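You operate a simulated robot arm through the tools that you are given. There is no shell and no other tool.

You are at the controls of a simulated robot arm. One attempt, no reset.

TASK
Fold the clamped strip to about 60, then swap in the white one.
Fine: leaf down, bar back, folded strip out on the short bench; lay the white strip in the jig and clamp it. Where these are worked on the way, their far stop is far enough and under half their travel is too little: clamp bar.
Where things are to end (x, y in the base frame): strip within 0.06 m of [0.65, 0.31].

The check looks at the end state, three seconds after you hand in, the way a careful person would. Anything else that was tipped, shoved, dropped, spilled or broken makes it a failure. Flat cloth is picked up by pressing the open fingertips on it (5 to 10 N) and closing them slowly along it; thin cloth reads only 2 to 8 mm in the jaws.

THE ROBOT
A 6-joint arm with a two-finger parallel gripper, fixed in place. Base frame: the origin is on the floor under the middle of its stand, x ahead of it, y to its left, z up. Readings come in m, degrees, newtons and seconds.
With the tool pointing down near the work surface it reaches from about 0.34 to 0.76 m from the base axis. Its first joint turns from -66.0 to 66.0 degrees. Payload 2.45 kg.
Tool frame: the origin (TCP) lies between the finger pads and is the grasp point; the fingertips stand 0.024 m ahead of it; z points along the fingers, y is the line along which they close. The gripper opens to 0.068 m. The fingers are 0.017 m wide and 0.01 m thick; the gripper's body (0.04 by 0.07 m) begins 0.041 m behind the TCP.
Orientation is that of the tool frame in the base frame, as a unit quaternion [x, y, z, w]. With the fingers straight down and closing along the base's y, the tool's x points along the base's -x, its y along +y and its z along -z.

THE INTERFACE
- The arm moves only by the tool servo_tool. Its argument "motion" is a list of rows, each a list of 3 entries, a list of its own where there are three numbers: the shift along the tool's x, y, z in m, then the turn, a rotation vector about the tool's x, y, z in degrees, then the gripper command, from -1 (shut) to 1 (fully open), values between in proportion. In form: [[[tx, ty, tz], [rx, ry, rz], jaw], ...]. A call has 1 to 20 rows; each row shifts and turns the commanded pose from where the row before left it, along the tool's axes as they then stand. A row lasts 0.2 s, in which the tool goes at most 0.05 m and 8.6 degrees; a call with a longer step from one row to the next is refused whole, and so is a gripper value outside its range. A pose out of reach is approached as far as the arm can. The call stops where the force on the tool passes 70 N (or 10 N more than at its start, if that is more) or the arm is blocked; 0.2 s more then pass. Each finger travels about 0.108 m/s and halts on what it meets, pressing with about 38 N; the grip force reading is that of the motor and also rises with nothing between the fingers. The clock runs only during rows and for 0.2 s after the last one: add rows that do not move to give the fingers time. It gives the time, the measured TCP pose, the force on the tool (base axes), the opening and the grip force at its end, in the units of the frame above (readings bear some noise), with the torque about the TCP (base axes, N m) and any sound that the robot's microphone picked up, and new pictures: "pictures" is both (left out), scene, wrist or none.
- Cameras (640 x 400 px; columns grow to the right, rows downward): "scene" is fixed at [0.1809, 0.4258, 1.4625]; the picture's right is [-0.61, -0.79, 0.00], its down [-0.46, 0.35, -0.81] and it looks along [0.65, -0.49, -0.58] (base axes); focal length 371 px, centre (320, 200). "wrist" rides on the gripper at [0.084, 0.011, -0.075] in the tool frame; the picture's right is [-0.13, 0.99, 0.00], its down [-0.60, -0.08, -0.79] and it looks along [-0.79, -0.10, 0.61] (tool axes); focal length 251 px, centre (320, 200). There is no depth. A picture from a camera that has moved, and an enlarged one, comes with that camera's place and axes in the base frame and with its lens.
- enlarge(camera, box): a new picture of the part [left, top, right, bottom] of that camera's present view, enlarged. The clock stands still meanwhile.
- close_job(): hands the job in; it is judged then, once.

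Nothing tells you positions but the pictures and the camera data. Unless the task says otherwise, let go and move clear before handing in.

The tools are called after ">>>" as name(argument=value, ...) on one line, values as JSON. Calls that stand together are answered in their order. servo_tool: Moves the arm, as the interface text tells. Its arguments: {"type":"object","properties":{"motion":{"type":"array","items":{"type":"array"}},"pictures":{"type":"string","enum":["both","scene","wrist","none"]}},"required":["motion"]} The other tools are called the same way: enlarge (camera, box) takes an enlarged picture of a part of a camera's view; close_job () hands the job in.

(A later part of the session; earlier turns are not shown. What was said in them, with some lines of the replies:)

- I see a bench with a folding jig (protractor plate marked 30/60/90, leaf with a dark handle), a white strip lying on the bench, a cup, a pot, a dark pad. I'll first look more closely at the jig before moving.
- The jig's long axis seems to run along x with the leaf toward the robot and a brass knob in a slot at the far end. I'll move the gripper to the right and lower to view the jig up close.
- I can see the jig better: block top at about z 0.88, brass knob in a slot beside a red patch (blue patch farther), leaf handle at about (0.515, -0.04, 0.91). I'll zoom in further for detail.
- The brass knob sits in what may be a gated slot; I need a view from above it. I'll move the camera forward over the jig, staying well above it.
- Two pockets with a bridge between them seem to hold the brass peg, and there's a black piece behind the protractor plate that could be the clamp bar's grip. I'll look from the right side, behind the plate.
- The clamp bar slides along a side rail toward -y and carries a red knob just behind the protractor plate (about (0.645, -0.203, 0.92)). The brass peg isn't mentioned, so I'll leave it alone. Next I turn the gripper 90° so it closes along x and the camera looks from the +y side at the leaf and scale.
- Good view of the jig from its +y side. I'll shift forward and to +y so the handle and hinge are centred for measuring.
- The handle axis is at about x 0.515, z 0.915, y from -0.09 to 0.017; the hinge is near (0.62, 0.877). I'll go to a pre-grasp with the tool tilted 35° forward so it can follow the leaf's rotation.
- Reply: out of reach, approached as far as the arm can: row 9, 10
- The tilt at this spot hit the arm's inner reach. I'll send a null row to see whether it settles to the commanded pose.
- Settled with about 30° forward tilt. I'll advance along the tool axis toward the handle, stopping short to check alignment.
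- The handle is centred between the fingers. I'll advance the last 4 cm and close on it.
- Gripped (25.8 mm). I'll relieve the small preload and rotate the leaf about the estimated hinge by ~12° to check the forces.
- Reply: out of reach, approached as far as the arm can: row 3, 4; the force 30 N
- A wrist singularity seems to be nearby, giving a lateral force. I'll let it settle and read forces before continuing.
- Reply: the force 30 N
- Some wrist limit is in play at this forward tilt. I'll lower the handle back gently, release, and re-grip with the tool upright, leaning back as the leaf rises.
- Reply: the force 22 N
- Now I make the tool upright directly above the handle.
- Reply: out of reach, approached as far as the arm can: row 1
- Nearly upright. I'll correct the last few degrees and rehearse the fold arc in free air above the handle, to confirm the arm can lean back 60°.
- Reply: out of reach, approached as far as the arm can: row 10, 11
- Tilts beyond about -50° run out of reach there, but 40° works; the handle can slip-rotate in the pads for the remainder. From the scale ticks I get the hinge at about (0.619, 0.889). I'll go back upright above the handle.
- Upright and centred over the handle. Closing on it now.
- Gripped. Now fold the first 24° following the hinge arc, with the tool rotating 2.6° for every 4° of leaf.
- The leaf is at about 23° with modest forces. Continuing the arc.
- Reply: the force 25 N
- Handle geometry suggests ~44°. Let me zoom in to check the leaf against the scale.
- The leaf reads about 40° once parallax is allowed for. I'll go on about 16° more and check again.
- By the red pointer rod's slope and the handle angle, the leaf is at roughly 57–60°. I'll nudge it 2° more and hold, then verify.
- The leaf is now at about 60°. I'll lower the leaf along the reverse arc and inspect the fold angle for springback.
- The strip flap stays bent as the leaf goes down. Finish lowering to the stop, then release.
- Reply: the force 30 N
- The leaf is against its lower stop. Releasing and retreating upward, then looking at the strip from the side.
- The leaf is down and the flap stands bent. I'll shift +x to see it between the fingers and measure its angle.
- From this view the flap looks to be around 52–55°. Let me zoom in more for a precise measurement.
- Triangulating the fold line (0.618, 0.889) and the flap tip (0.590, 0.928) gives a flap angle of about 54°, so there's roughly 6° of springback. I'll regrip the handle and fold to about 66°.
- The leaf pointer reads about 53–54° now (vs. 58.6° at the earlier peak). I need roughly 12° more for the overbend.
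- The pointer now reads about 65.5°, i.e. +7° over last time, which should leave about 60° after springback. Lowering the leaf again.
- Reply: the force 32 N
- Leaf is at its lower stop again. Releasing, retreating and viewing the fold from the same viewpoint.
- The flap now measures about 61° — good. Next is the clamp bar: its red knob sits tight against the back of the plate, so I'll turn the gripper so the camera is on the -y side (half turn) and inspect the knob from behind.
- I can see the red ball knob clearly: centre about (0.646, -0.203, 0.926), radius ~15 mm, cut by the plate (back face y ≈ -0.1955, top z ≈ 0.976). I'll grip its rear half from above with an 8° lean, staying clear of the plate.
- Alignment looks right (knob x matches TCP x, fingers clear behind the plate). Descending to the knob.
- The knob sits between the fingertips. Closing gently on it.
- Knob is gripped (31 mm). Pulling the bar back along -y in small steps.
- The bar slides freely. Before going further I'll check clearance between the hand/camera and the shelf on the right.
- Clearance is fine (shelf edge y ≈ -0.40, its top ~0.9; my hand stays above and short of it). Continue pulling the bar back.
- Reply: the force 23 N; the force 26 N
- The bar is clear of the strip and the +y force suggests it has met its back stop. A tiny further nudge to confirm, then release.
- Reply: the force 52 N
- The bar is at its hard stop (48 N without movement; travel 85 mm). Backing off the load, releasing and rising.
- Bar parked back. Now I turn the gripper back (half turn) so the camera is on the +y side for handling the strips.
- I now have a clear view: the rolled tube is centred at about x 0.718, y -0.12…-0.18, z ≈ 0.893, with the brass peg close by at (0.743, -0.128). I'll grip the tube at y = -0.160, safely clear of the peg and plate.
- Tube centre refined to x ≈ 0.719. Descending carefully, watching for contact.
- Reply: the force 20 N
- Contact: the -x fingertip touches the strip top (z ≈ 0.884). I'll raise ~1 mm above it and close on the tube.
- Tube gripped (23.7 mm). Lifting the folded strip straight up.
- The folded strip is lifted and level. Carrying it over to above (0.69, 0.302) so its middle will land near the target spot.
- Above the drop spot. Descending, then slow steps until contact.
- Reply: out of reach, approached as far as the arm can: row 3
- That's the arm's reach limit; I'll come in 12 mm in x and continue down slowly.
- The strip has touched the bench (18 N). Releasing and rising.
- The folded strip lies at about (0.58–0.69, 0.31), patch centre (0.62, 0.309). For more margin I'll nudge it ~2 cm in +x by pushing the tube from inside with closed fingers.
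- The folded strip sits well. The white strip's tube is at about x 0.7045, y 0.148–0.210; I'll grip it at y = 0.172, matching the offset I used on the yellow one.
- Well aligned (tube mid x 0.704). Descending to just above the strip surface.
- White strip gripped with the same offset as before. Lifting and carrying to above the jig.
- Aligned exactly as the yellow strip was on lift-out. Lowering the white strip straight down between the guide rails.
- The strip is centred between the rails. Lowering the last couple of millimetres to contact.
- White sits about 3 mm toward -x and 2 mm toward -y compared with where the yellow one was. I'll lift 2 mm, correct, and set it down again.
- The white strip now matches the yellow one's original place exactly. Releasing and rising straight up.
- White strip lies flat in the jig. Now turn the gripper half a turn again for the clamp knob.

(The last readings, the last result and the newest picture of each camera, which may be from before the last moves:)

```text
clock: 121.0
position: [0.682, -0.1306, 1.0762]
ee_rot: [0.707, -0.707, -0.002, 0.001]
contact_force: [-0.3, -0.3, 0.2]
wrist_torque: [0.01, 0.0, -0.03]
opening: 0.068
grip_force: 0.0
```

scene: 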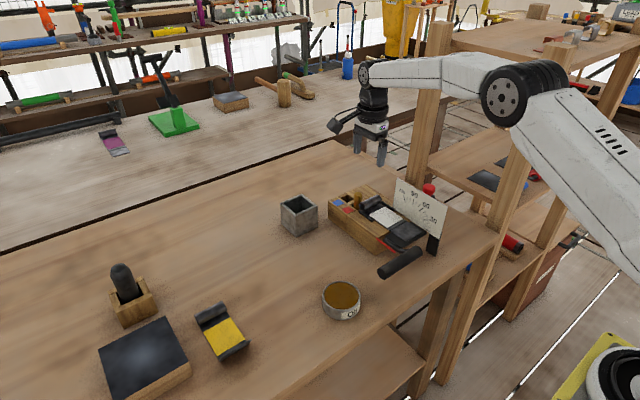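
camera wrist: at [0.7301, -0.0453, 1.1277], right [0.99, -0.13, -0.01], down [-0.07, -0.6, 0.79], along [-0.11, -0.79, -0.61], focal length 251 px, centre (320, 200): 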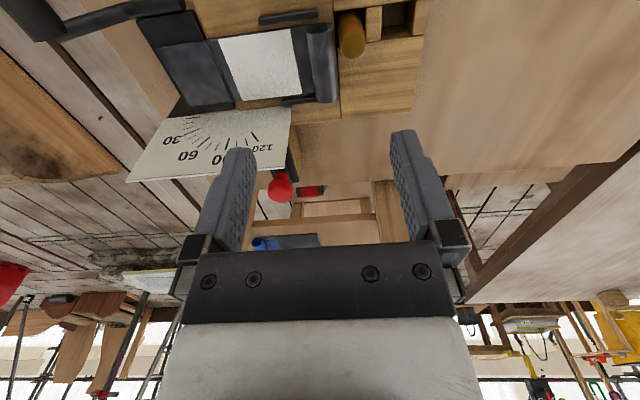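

>>> servo_tool(motion=[[[0.041, 0.009, 0], [0, 0, 0], 1], [[0.041, 0.009, 0], [0, 0, 0], 1], [[0.041, 0.009, 0], [0, 0, 0], 1], [[0.035, 0.0085, 0], [0, -4, 0], 1], [[0, 0, 0.03], [0, -4, 0], 1], [[0, 0, 0], [0, 0, 0], 1]])

>>> enlarge(camera="wrist", box=[220, 0, 440, 240])

```text
clock: 122.4
position: [0.6475, -0.2846, 1.0451]
ee_rot: [-0.705, 0.706, 0.053, 0.049]
contact_force: [0.3, 0.4, -0.6]
wrist_torque: [0.0, 0.01, -0.01]
opening: 0.0679
grip_force: 0.1
camera wrist: at [0.634, -0.3793, 1.1071], right [-0.99, 0.13, 0.02], down [0.08, 0.49, 0.87], along [0.1, 0.86, -0.49], focal length 251 px, centre (320, 200)
```

scene: 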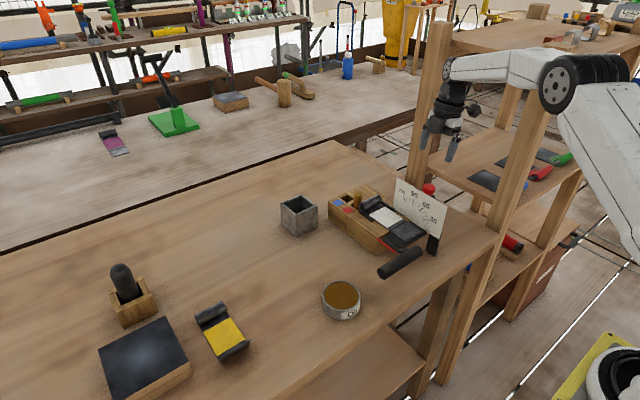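
wrist: 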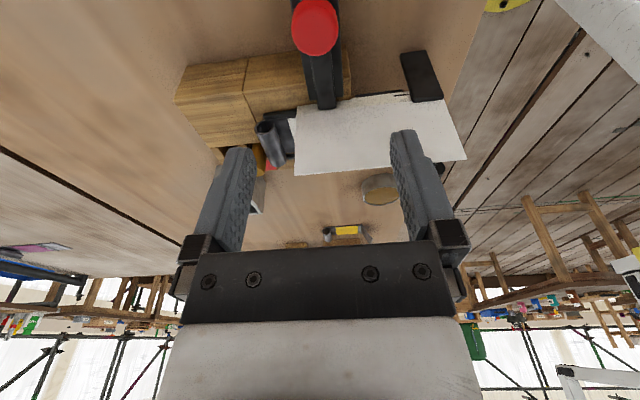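

```text
1.67 times, centred on (330, 120) of wrist
camera zoom: at [0.634, -0.3793, 1.1071], right [-0.99, 0.13, 0.02], down [0.08, 0.49, 0.87], along [0.1, 0.86, -0.49], focal length 419 px, centre (303, 333)
```

zoom: 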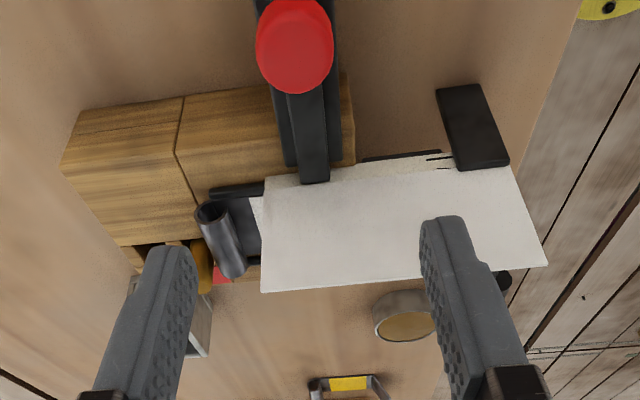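

The knob (now at about (0.646, -0.289, 0.925)) is fully visible. Descending to grip its rear half as before.

>>> servo_tool(motion=[[[0.0068, 0.001, 0.0253], [0, 0, 0], 1], [[0.0068, 0, 0.0253], [0, 0, 0], 1], [[0.0068, 0, 0.0253], [0, 0, 0], 1], [[0.0068, 0, 0.0253], [0, 0, 0], 1], [[0, 0, 0], [0, 0, 0], 1]])

>>> enlarge(camera="wrist", box=[220, 0, 440, 240])

```text
clock: 123.6
position: [0.6449, -0.2974, 0.9401]
ee_rot: [0.706, -0.705, -0.051, -0.048]
contact_force: [-0.7, 14.6, 6.3]
wrist_torque: [-1.7, -0.03, -0.17]
opening: 0.068
grip_force: 0.1
camera wrist: at [0.6326, -0.3907, 1.0032], right [-0.99, 0.13, 0.02], down [0.08, 0.49, 0.87], along [0.1, 0.86, -0.49], focal length 251 px, centre (320, 200)
```

scene: 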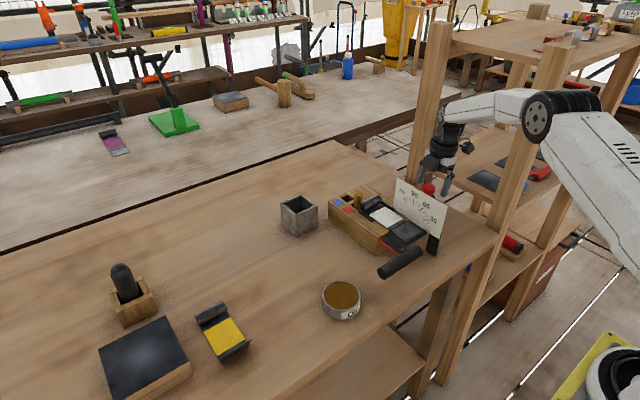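
wrist: 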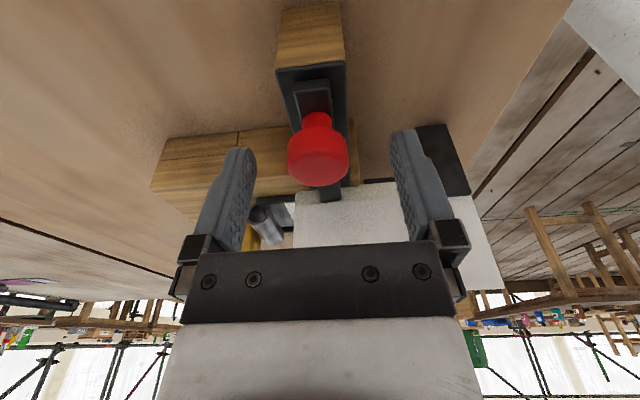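

```text
1.67 times, centred on (330, 120) of wrist
camera zoom: at [0.6326, -0.3907, 1.0032], right [-0.99, 0.13, 0.02], down [0.08, 0.49, 0.87], along [0.1, 0.86, -0.49], focal length 419 px, centre (303, 333)
```

zoom: 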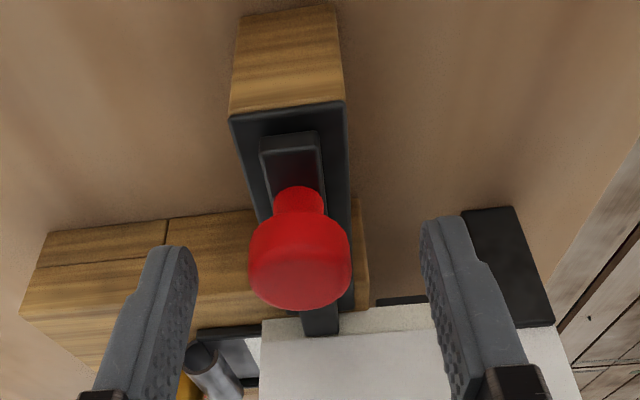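

There's an unexpected force (15 N in +y, with torque) whose line of action points at the camera housing — it may be touching the shelf behind. Let me look before doing anything else.

>>> enlarge(camera="scene", box=[400, 80, 520, 220])

>>> enlarge(camera="scene", box=[440, 100, 640, 300])

```text
2.86 times, centred on (460, 150) of scene
camera zoom: at [0.1807, 0.4263, 1.4624], right [-0.61, -0.79, 0.0], down [-0.46, 0.35, -0.81], along [0.65, -0.49, -0.58], focal length 1060 px, centre (-80, 343)
```

zoom: 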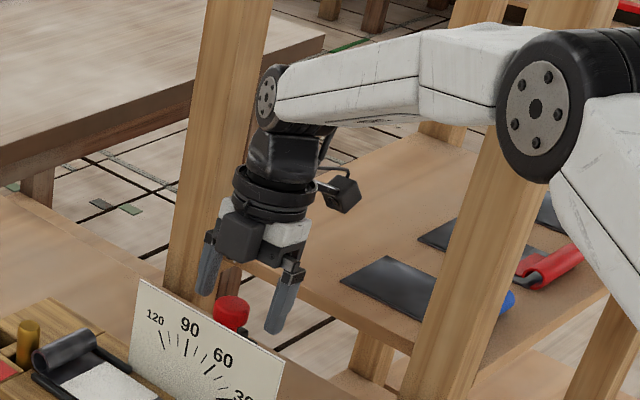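

```text
2.00 times, centred on (540, 200) of scene
camera zoom: at [0.1807, 0.4263, 1.4624], right [-0.61, -0.79, 0.0], down [-0.46, 0.35, -0.81], along [0.65, -0.49, -0.58], focal length 742 px, centre (-120, 200)
```

zoom: 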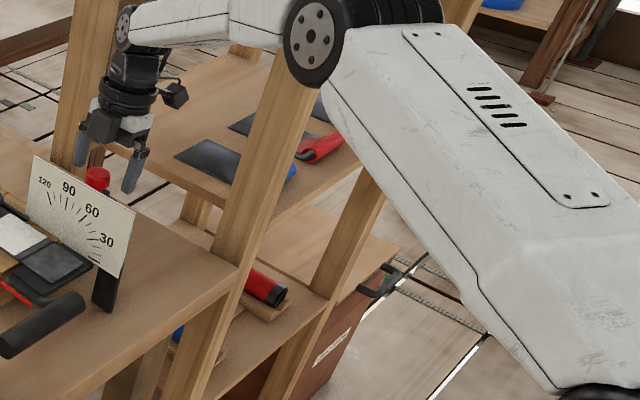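

>>> servo_tool(motion=[[[0, 0, 0], [0, 0, 0], 1]], pictures="none")

```text
clock: 124.0
position: [0.6445, -0.2962, 0.9403]
ee_rot: [-0.705, 0.706, 0.051, 0.048]
contact_force: [1.7, 19.1, 6.2]
wrist_torque: [-2.01, 0.11, 0.05]
opening: 0.0683
grip_force: 0.1
```

The force persists and points to the camera housing touching the shelf's front at y ≈ -0.41 (static shelf, nothing moved). I'll back off and instead push the knob from behind with closed fingers, with the camera turned to the -x side.

>>> servo_tool(motion=[[[-0.008, 0, 0], [0, 0, 0], 1], [[0, 0, -0.03], [0, 0, 0], 1], [[0, 0, -0.04], [0, 0, 0], 1], [[-0.03, 0, -0.04], [0, 4, 0], 1], [[-0.02, 0, 0], [0, 4.2, 0], 1], [[0, 0, 0], [0, 0, 8.182], 1], [[0, 0, 0], [0, 0, 8.182], 1], [[0, 0, 0], [0, 0, 8.182], 1], [[0, 0, 0], [0, 0, 8.182], 1], [[0, 0, 0], [0, 0, 8.182], 1], [[0, 0, 0], [0, 0, 8.182], 1], [[0, 0, 0], [0, 0, 8.182], 1], [[0, 0, 0], [0, 0, 8.182], 1], [[0, 0, 0], [0, 0, 8.182], 1], [[0, 0, 0], [0, 0, 8.182], 1], [[0, 0, 0], [0, 0, 8.182], 1], [[0, 0, 0], [0, 0, 0], 1]])

>>> enlarge(camera="scene", box=[420, 100, 600, 260])

```text
clock: 127.6
position: [0.6443, -0.257, 1.0561]
ee_rot: [0.002, 1.0, -0.001, -0.002]
contact_force: [1.2, -0.4, -0.3]
wrist_torque: [-0.01, -0.01, 0.01]
opening: 0.0679
grip_force: 0.1
camera wrist: at [0.5591, -0.245, 1.1316], right [0.13, 0.99, 0.0], down [0.61, -0.08, 0.79], along [0.78, -0.11, -0.61], focal length 251 px, centre (320, 200)
```

scene: 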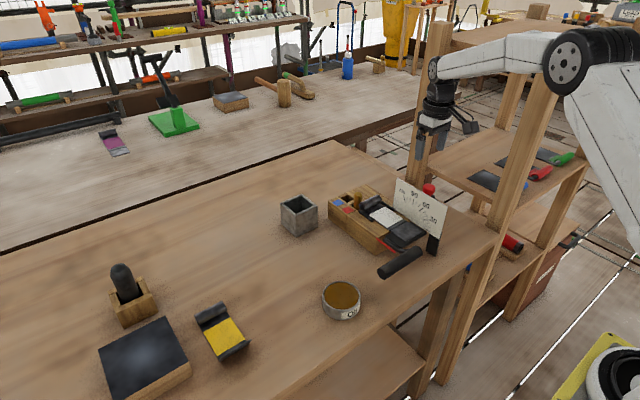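
wrist: 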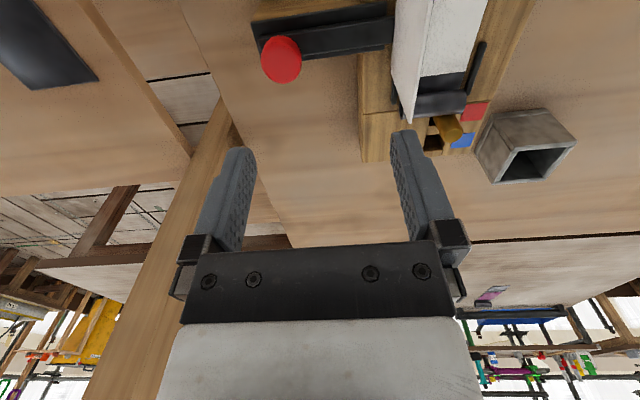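

```text
2.50 times, centred on (510, 180) of scene
camera zoom: at [0.1809, 0.4258, 1.4625], right [-0.61, -0.79, 0.0], down [-0.46, 0.35, -0.81], along [0.65, -0.49, -0.58], focal length 927 px, centre (-155, 250)
```

zoom: 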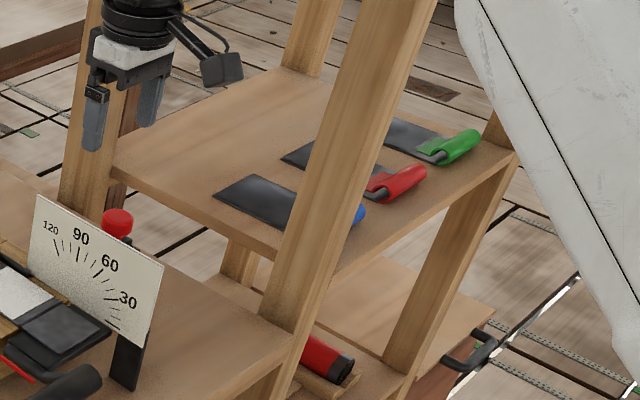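

Shelf items are all unmoved. Now close the fingers, move behind the knob (y ≈ -0.325) and descend.

>>> servo_tool(motion=[[[0, -0.034, 0], [0, 0, 0], 0], [[0, -0.034, 0], [0, 0, 0], -1], [[0, 0, 0], [0, 0, 0], -1], [[0, 0, 0.03], [0, 0, 0], -1], [[0, 0, 0.03], [0, 0, 0], -1], [[0, 0, 0], [0, 0, 0], -1]])

>>> enlarge(camera="wrist", box=[200, 0, 500, 240])

>>> enlarge(camera="scene", box=[400, 80, 520, 230])

```text
clock: 129.0
position: [0.645, -0.3227, 0.9975]
ee_rot: [0.0, 1.0, -0.001, -0.003]
contact_force: [0.4, -0.2, 0.4]
wrist_torque: [0.03, -0.04, -0.03]
opening: 0.0
grip_force: 24.1
camera wrist: at [0.5599, -0.3124, 1.0727], right [0.13, 0.99, 0.0], down [0.61, -0.08, 0.79], along [0.78, -0.1, -0.61], focal length 251 px, centre (320, 200)
```

scene: 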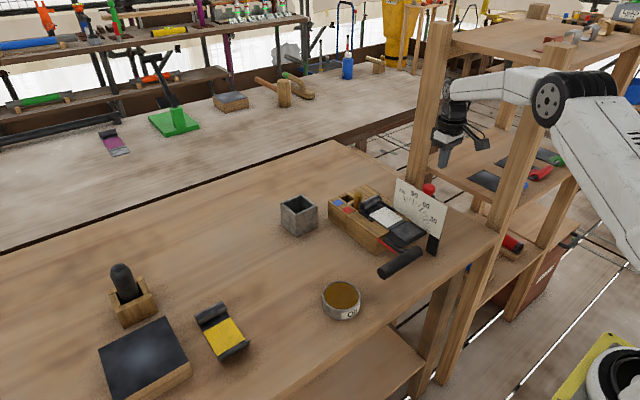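
wrist: 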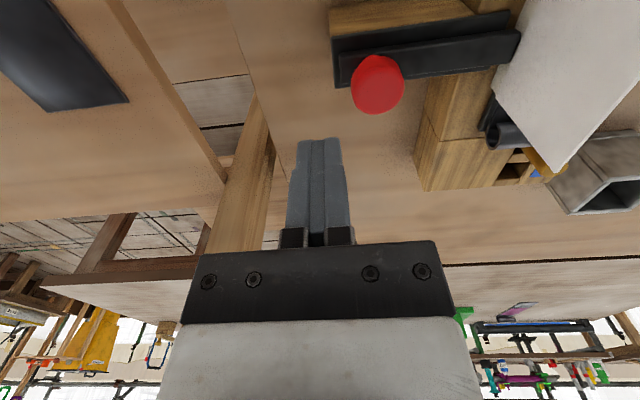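

```text
1.67 times, centred on (350, 120) of wrist
camera zoom: at [0.5599, -0.3124, 1.0727], right [0.13, 0.99, 0.0], down [0.61, -0.08, 0.79], along [0.78, -0.1, -0.61], focal length 419 px, centre (270, 333)
```

zoom: 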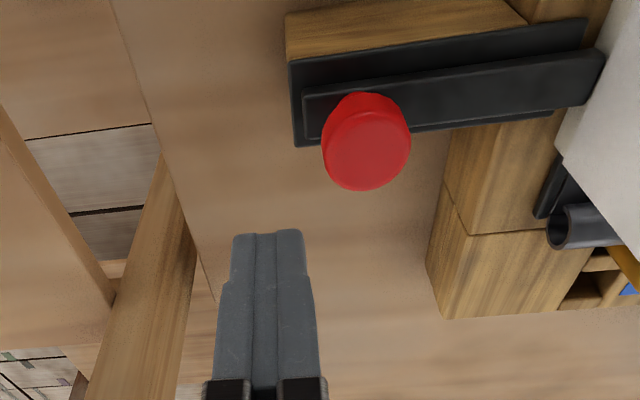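

```text
2.67 times, centred on (460, 155) of scene
camera zoom: at [0.1809, 0.4258, 1.4625], right [-0.61, -0.79, 0.0], down [-0.46, 0.35, -0.81], along [0.65, -0.49, -0.58], focal length 989 px, centre (-53, 320)
```

zoom: 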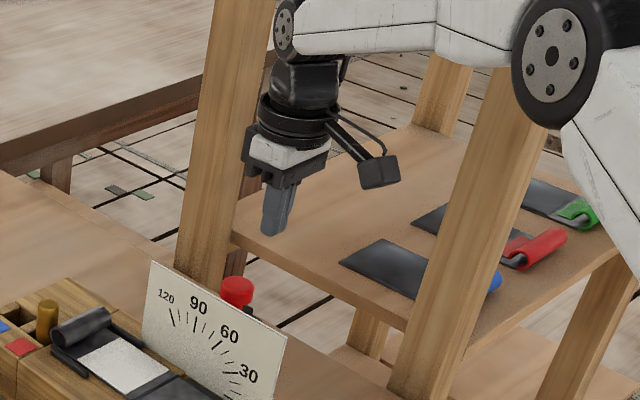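

Good view: the knob is just ahead on +y. Descending behind it and then pushing the bar forward.

>>> servo_tool(motion=[[[0.001, 0, 0.02], [0, 0, 0], -1], [[0, 0, 0.02], [0, 0, 0], -1], [[0, 0, 0.015], [0, 0, 0], -1], [[0, 0, 0], [0, 0, 0], -1]])

>>> enlarge(camera="wrist", box=[200, 0, 500, 240])

```text
clock: 130.0
position: [0.6439, -0.3239, 0.9434]
ee_rot: [0.0, 1.0, -0.001, -0.003]
contact_force: [-0.6, 0.6, 0.4]
wrist_torque: [-0.03, -0.01, -0.02]
opening: 0.0
grip_force: 23.9
camera wrist: at [0.5584, -0.3136, 1.0179], right [0.13, 0.99, 0.0], down [0.61, -0.08, 0.79], along [0.78, -0.1, -0.61], focal length 251 px, centre (320, 200)
```

scene: 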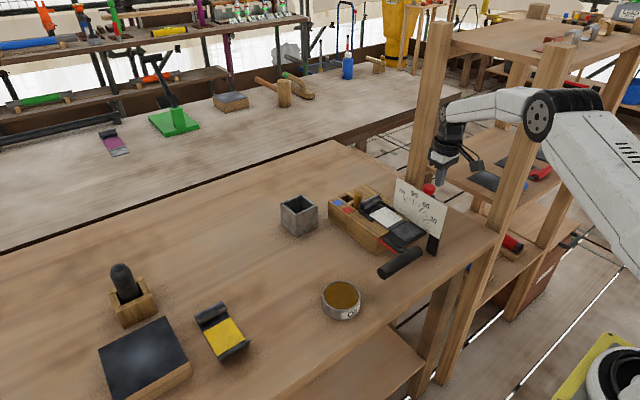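
wrist: 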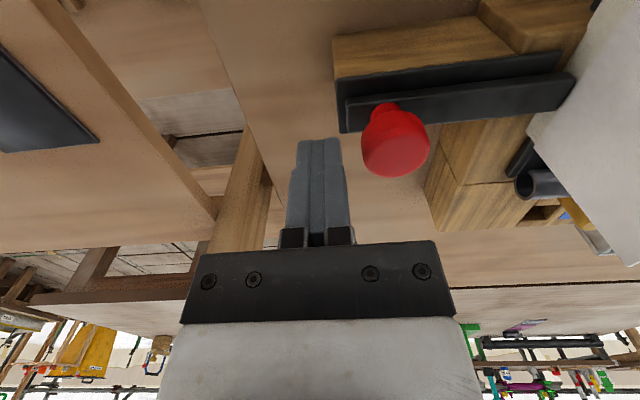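

```text
1.67 times, centred on (350, 120) of wrist
camera zoom: at [0.5584, -0.3136, 1.0179], right [0.13, 0.99, 0.0], down [0.61, -0.08, 0.79], along [0.78, -0.1, -0.61], focal length 419 px, centre (270, 333)
```

zoom: 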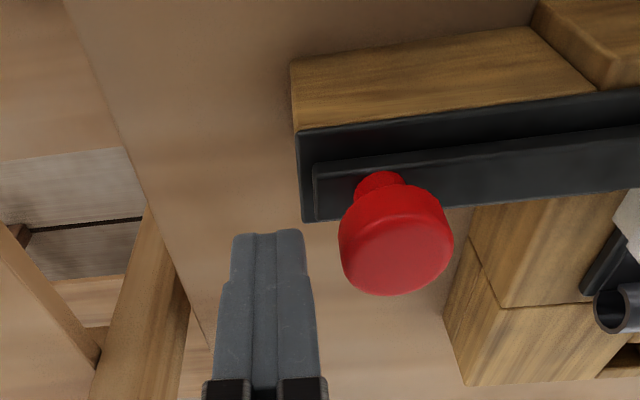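

>>> servo_tool(motion=[[[0, 0.01, 0], [0, 0, 0], -1], [[0, 0.01, 0], [0, 0, 0], -1], [[0, 0.01, 0], [0, 0, 0], -1], [[0, 0.01, 0], [0, 0, 0], -1], [[0, 0, 0], [0, 0, 0], -1]])

>>> enlarge(camera="scene", box=[340, 160, 460, 250])

>>> enlarge(camera="wrist", box=[200, 0, 500, 240])

```text
clock: 131.2
position: [0.6419, -0.2832, 0.9419]
ee_rot: [0.0, 1.0, -0.001, -0.003]
contact_force: [0.3, -0.7, 1.1]
wrist_torque: [0.02, 0.01, -0.01]
opening: 0.0002
grip_force: 23.9
camera wrist: at [0.5575, -0.273, 1.017], right [0.13, 0.99, 0.0], down [0.61, -0.08, 0.79], along [0.78, -0.1, -0.61], focal length 251 px, centre (320, 200)
```

scene: 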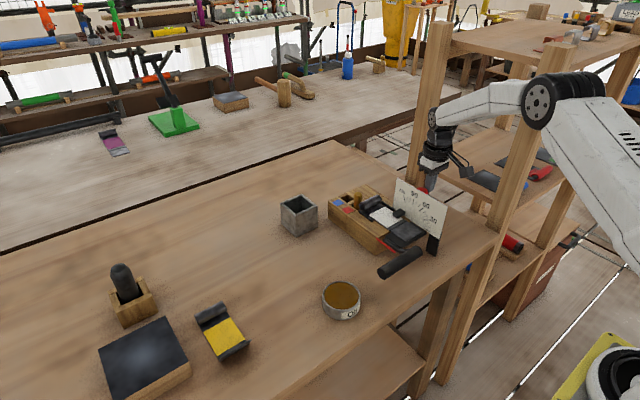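
wrist: 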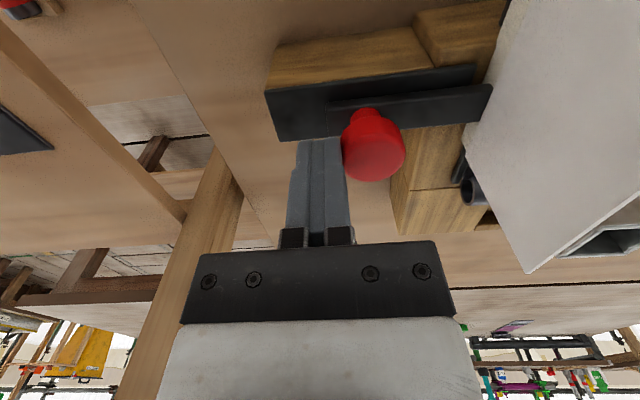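

```text
4.44 times, centred on (400, 205) of scene
camera zoom: at [0.1809, 0.4258, 1.4625], right [-0.61, -0.79, 0.0], down [-0.46, 0.35, -0.81], along [0.65, -0.49, -0.58], focal length 1649 px, centre (-36, 178)
```

zoom: 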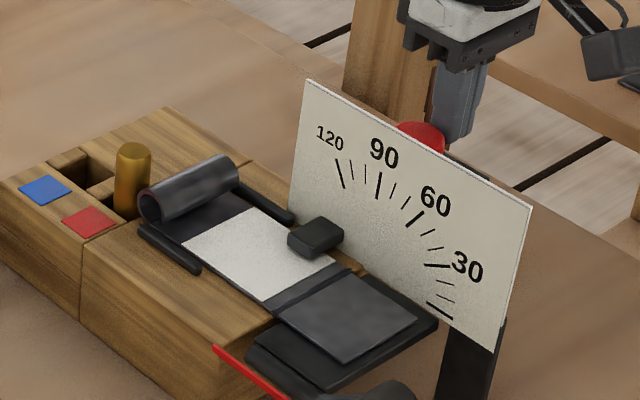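

```text
1.67 times, centred on (350, 120) of wrist
camera zoom: at [0.5575, -0.273, 1.017], right [0.13, 0.99, 0.0], down [0.61, -0.08, 0.79], along [0.78, -0.1, -0.61], focal length 419 px, centre (270, 333)
```

zoom: 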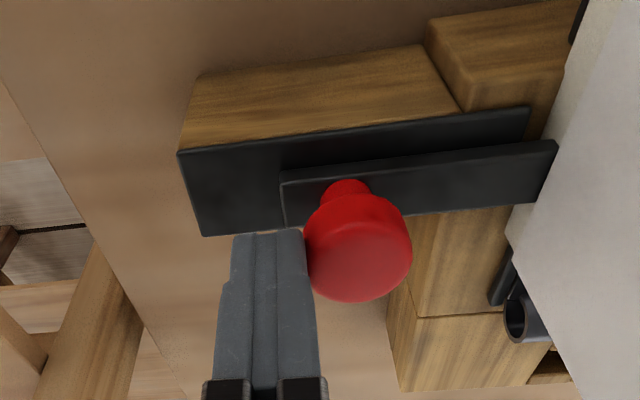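

The bar moves smoothly over the white strip. Pushing on to the clamped stop.

>>> servo_tool(motion=[[[0, 0.01, 0], [0, 0, 0], -1], [[0, 0.01, 0], [0, 0, 0], -1], [[0, 0.01, 0], [0, 0, 0], -1], [[0, 0.01, 0], [0, 0, 0], -1], [[0, 0.007, 0], [0, 0, 0], -1], [[0, 0, 0], [0, 0, 0], -1]])

>>> enlarge(camera="scene", box=[340, 160, 460, 250])

>>> enlarge(camera="wrist", box=[200, 0, 500, 240])

```text
clock: 132.6
position: [0.6431, -0.237, 0.9411]
ee_rot: [-0.001, 1.0, -0.001, -0.002]
contact_force: [-0.3, -1.0, -0.5]
wrist_torque: [-0.04, -0.02, 0.0]
opening: 0.0001
grip_force: 23.4
camera wrist: at [0.558, -0.2262, 1.017], right [0.13, 0.99, 0.0], down [0.61, -0.08, 0.79], along [0.78, -0.1, -0.61], focal length 251 px, centre (320, 200)
```

scene: 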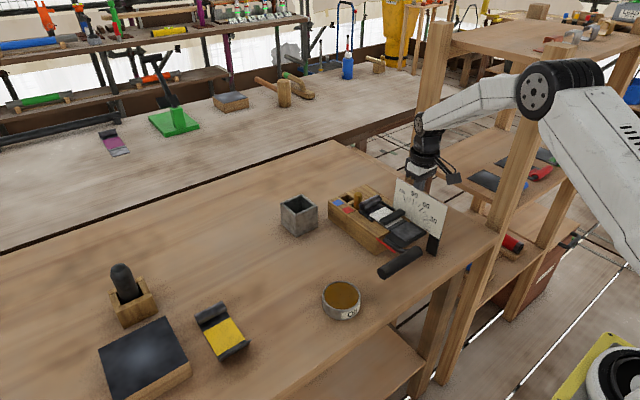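
wrist: 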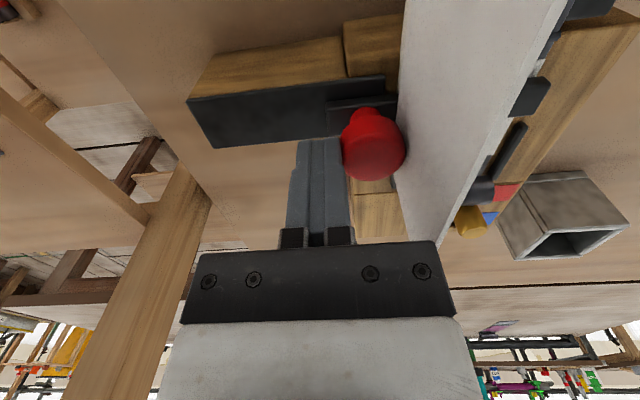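

```text
4.44 times, centred on (400, 205) of scene
camera zoom: at [0.1809, 0.4258, 1.4625], right [-0.61, -0.79, 0.0], down [-0.46, 0.35, -0.81], along [0.65, -0.49, -0.58], focal length 1649 px, centre (-36, 178)
```

zoom: 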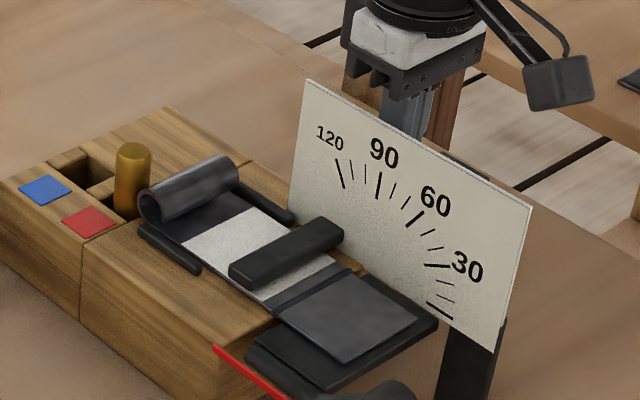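

```text
1.67 times, centred on (350, 120) of wrist
camera zoom: at [0.558, -0.2262, 1.017], right [0.13, 0.99, 0.0], down [0.61, -0.08, 0.79], along [0.78, -0.1, -0.61], focal length 419 px, centre (270, 333)
```

zoom: 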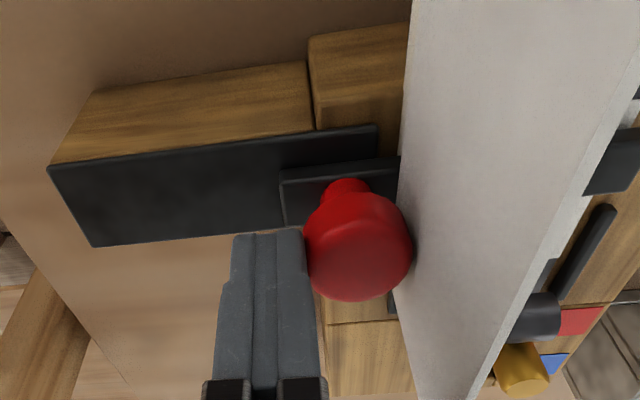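

>>> servo_tool(motion=[[[0, 0.004, -0.001], [0, 0, 0], -1], [[0, 0.004, -0.001], [0, 0, 0], -1], [[0, 0, 0], [0, 0, 0], -1]], pictures="none")

```text
clock: 133.4
position: [0.6423, -0.2284, 0.9438]
ee_rot: [0.001, 1.0, -0.001, -0.001]
contact_force: [0.1, -1.3, -1.2]
wrist_torque: [0.0, -0.02, 0.02]
opening: 0.0001
grip_force: 23.6
```

>>> servo_tool(motion=[[[0, 0.003, 0], [0, 0, 0], -1], [[0, 0.002, 0], [0, 0, 0], -1], [[0, 0, 0], [0, 0, 0], -1]])

>>> enlarge(camera="scene", box=[360, 170, 440, 240])

```text
clock: 134.2
position: [0.6428, -0.2275, 0.9438]
ee_rot: [0.001, 1.0, -0.003, -0.001]
contact_force: [-2.0, -26.8, 0.5]
wrist_torque: [-0.49, 0.04, -0.08]
opening: 0.0
grip_force: 24.1
camera wrist: at [0.5575, -0.2159, 1.0186], right [0.13, 0.99, -0.01], down [0.61, -0.08, 0.79], along [0.78, -0.11, -0.61], focal length 251 px, centre (320, 200)
```

scene: 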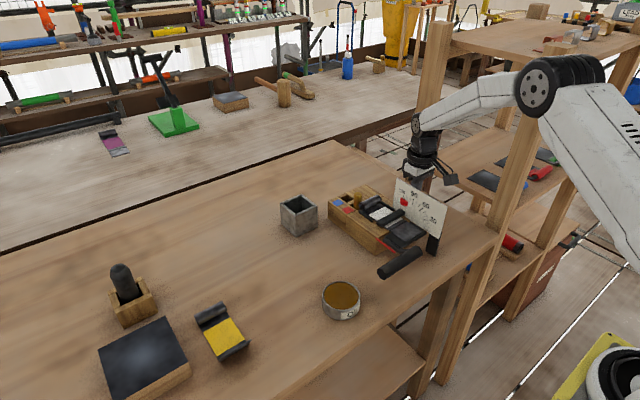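
wrist: 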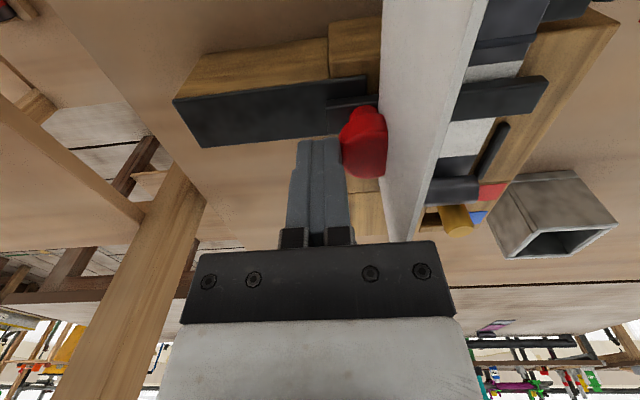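

```text
5.71 times, centred on (400, 205) of scene
camera zoom: at [0.1809, 0.425, 1.4627], right [-0.61, -0.79, 0.0], down [-0.46, 0.35, -0.81], along [0.65, -0.49, -0.58], focal length 2120 px, centre (-137, 171)
```

zoom: 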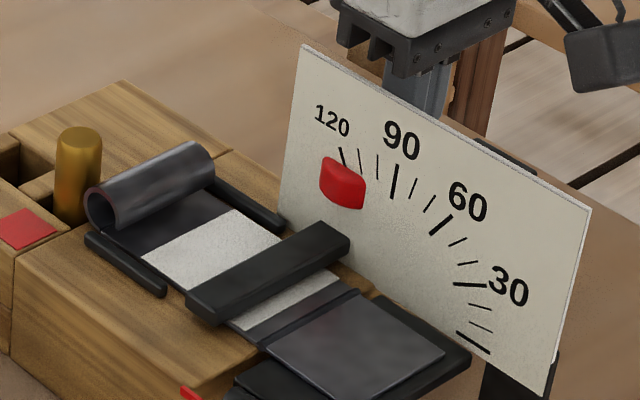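

The bar has hit its clamped stop (27 N) and looks exactly as at the start, across the white strip. Backing off, rising, and moving clear.

>>> servo_tool(motion=[[[0, -0.008, 0], [0, 0, 0], -1], [[0, -0.01, 0], [0, 0, 0], -1], [[0, 0, -0.03], [0, 0, 0], -1], [[0, 0, -0.04], [0, 0, 0], -1], [[0, 0, -0.045], [0, 0, 0], -1], [[0, 0.0, -0.045], [0, 0, 0], 0], [[0.03, 0.03, 0], [0, 0, 0], 1], [[0.035, 0.03, 0], [0, 0, 0], 1], [[0.035, 0.03, 0], [0, 0, 0], 1], [[0.035, 0.03, 0], [0, 0, 0], 1], [[0.035, 0.03, 0], [0, 0, 0], 1], [[0, 0, 0], [0, 0, 0], 1]])

>>> enlarge(camera="scene", box=[330, 160, 470, 290])

>>> enlarge(camera="wrist", box=[140, 40, 420, 240])

>>> enlarge(camera="scene", box=[80, 240, 400, 400])

```text
clock: 136.8
position: [0.4728, -0.0901, 1.101]
ee_rot: [0.001, 1.0, 0.0, -0.002]
contact_force: [0.0, -0.1, 0.3]
wrist_torque: [0.0, -0.01, -0.03]
opening: 0.0681
grip_force: 0.1
camera wrist: at [0.3877, -0.0801, 1.1754], right [0.13, 0.99, 0.0], down [0.61, -0.08, 0.79], along [0.78, -0.1, -0.61], focal length 251 px, centre (320, 200)
```

scene: 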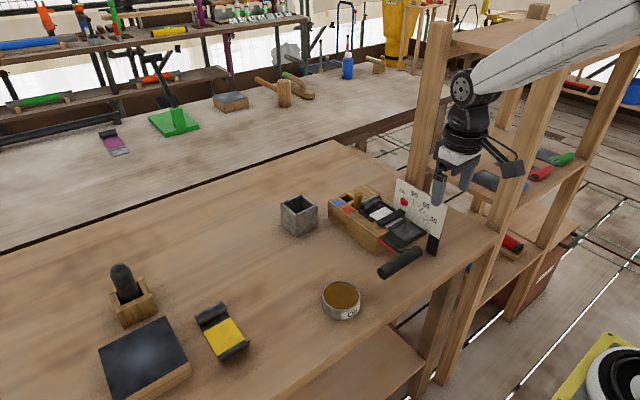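
wrist: 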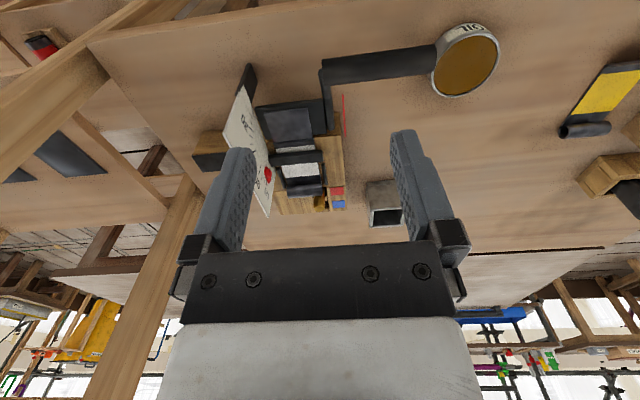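

```text
3.08 times, centred on (400, 225) of scene
camera zoom: at [0.1809, 0.4258, 1.4625], right [-0.61, -0.79, 0.0], down [-0.46, 0.35, -0.81], along [0.65, -0.49, -0.58], focal length 1141 px, centre (74, 123)
```

zoom: 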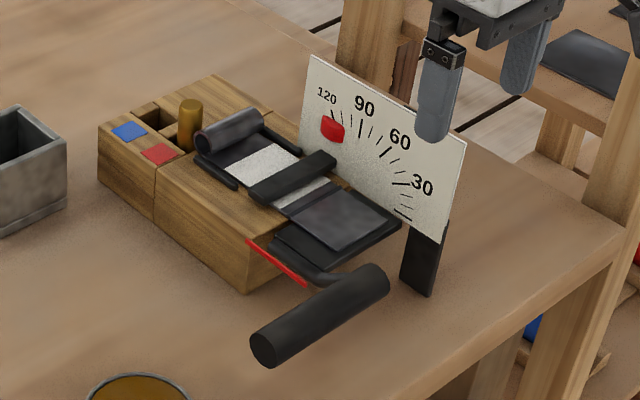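

```text
2.00 times, centred on (280, 140) of wrist
camera zoom: at [0.3877, -0.0801, 1.1754], right [0.13, 0.99, 0.0], down [0.61, -0.08, 0.79], along [0.78, -0.1, -0.61], focal length 503 px, centre (400, 320)
```

zoom: 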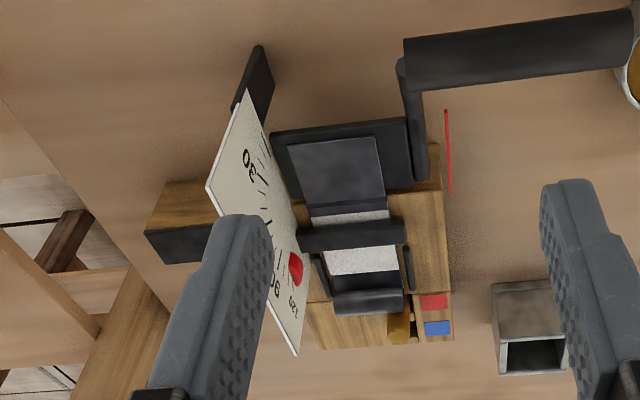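

```text
2.00 times, centred on (240, 320) of scene
camera zoom: at [0.1809, 0.4258, 1.4625], right [-0.61, -0.79, 0.0], down [-0.46, 0.35, -0.81], along [0.65, -0.49, -0.58], focal length 742 px, centre (480, -40)
```

zoom: 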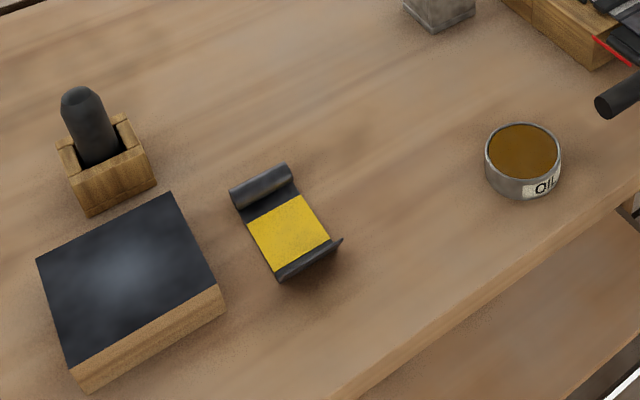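

The white strip is in the jig with the clamp bar fully forward and the leaf down. The folded strip (about 60°) lies by (0.65, 0.31), nothing else has moved, and the arm is clear, so I'm handing in.

>>> close_job()

```text
The job is handed in.
```

The job is handed in, and everything you asked for was done. I haven't seen the result of the check.

- **Fold:** the first fold sprang back to about 54°, so I bent it again further. The flap then measured about 61° from the pictures.
- **Folded strip:** it lies on the short bench, roughly x 0.60 to 0.70 at y 0.31, by my estimate from the pictures. That puts its middle close to [0.65, 0.31].
- **White strip:** it sits flat in the jig, in the same place the yellow one had. The clamp bar is pushed forward across it to its stop, as it was at the start, and the leaf is down.
- **Shelf contact:** while I was working the clamp knob, the wrist camera housing appears to have pressed against the front of the shelf on the right. It happened twice, with up to 48 N on the tool. Pictures taken afterwards show everything on the shelf unmoved.
- **Everything else:** the brass peg, oil tin, pot and pad were not touched and look unchanged. The gripper is empty and clear of the bench.
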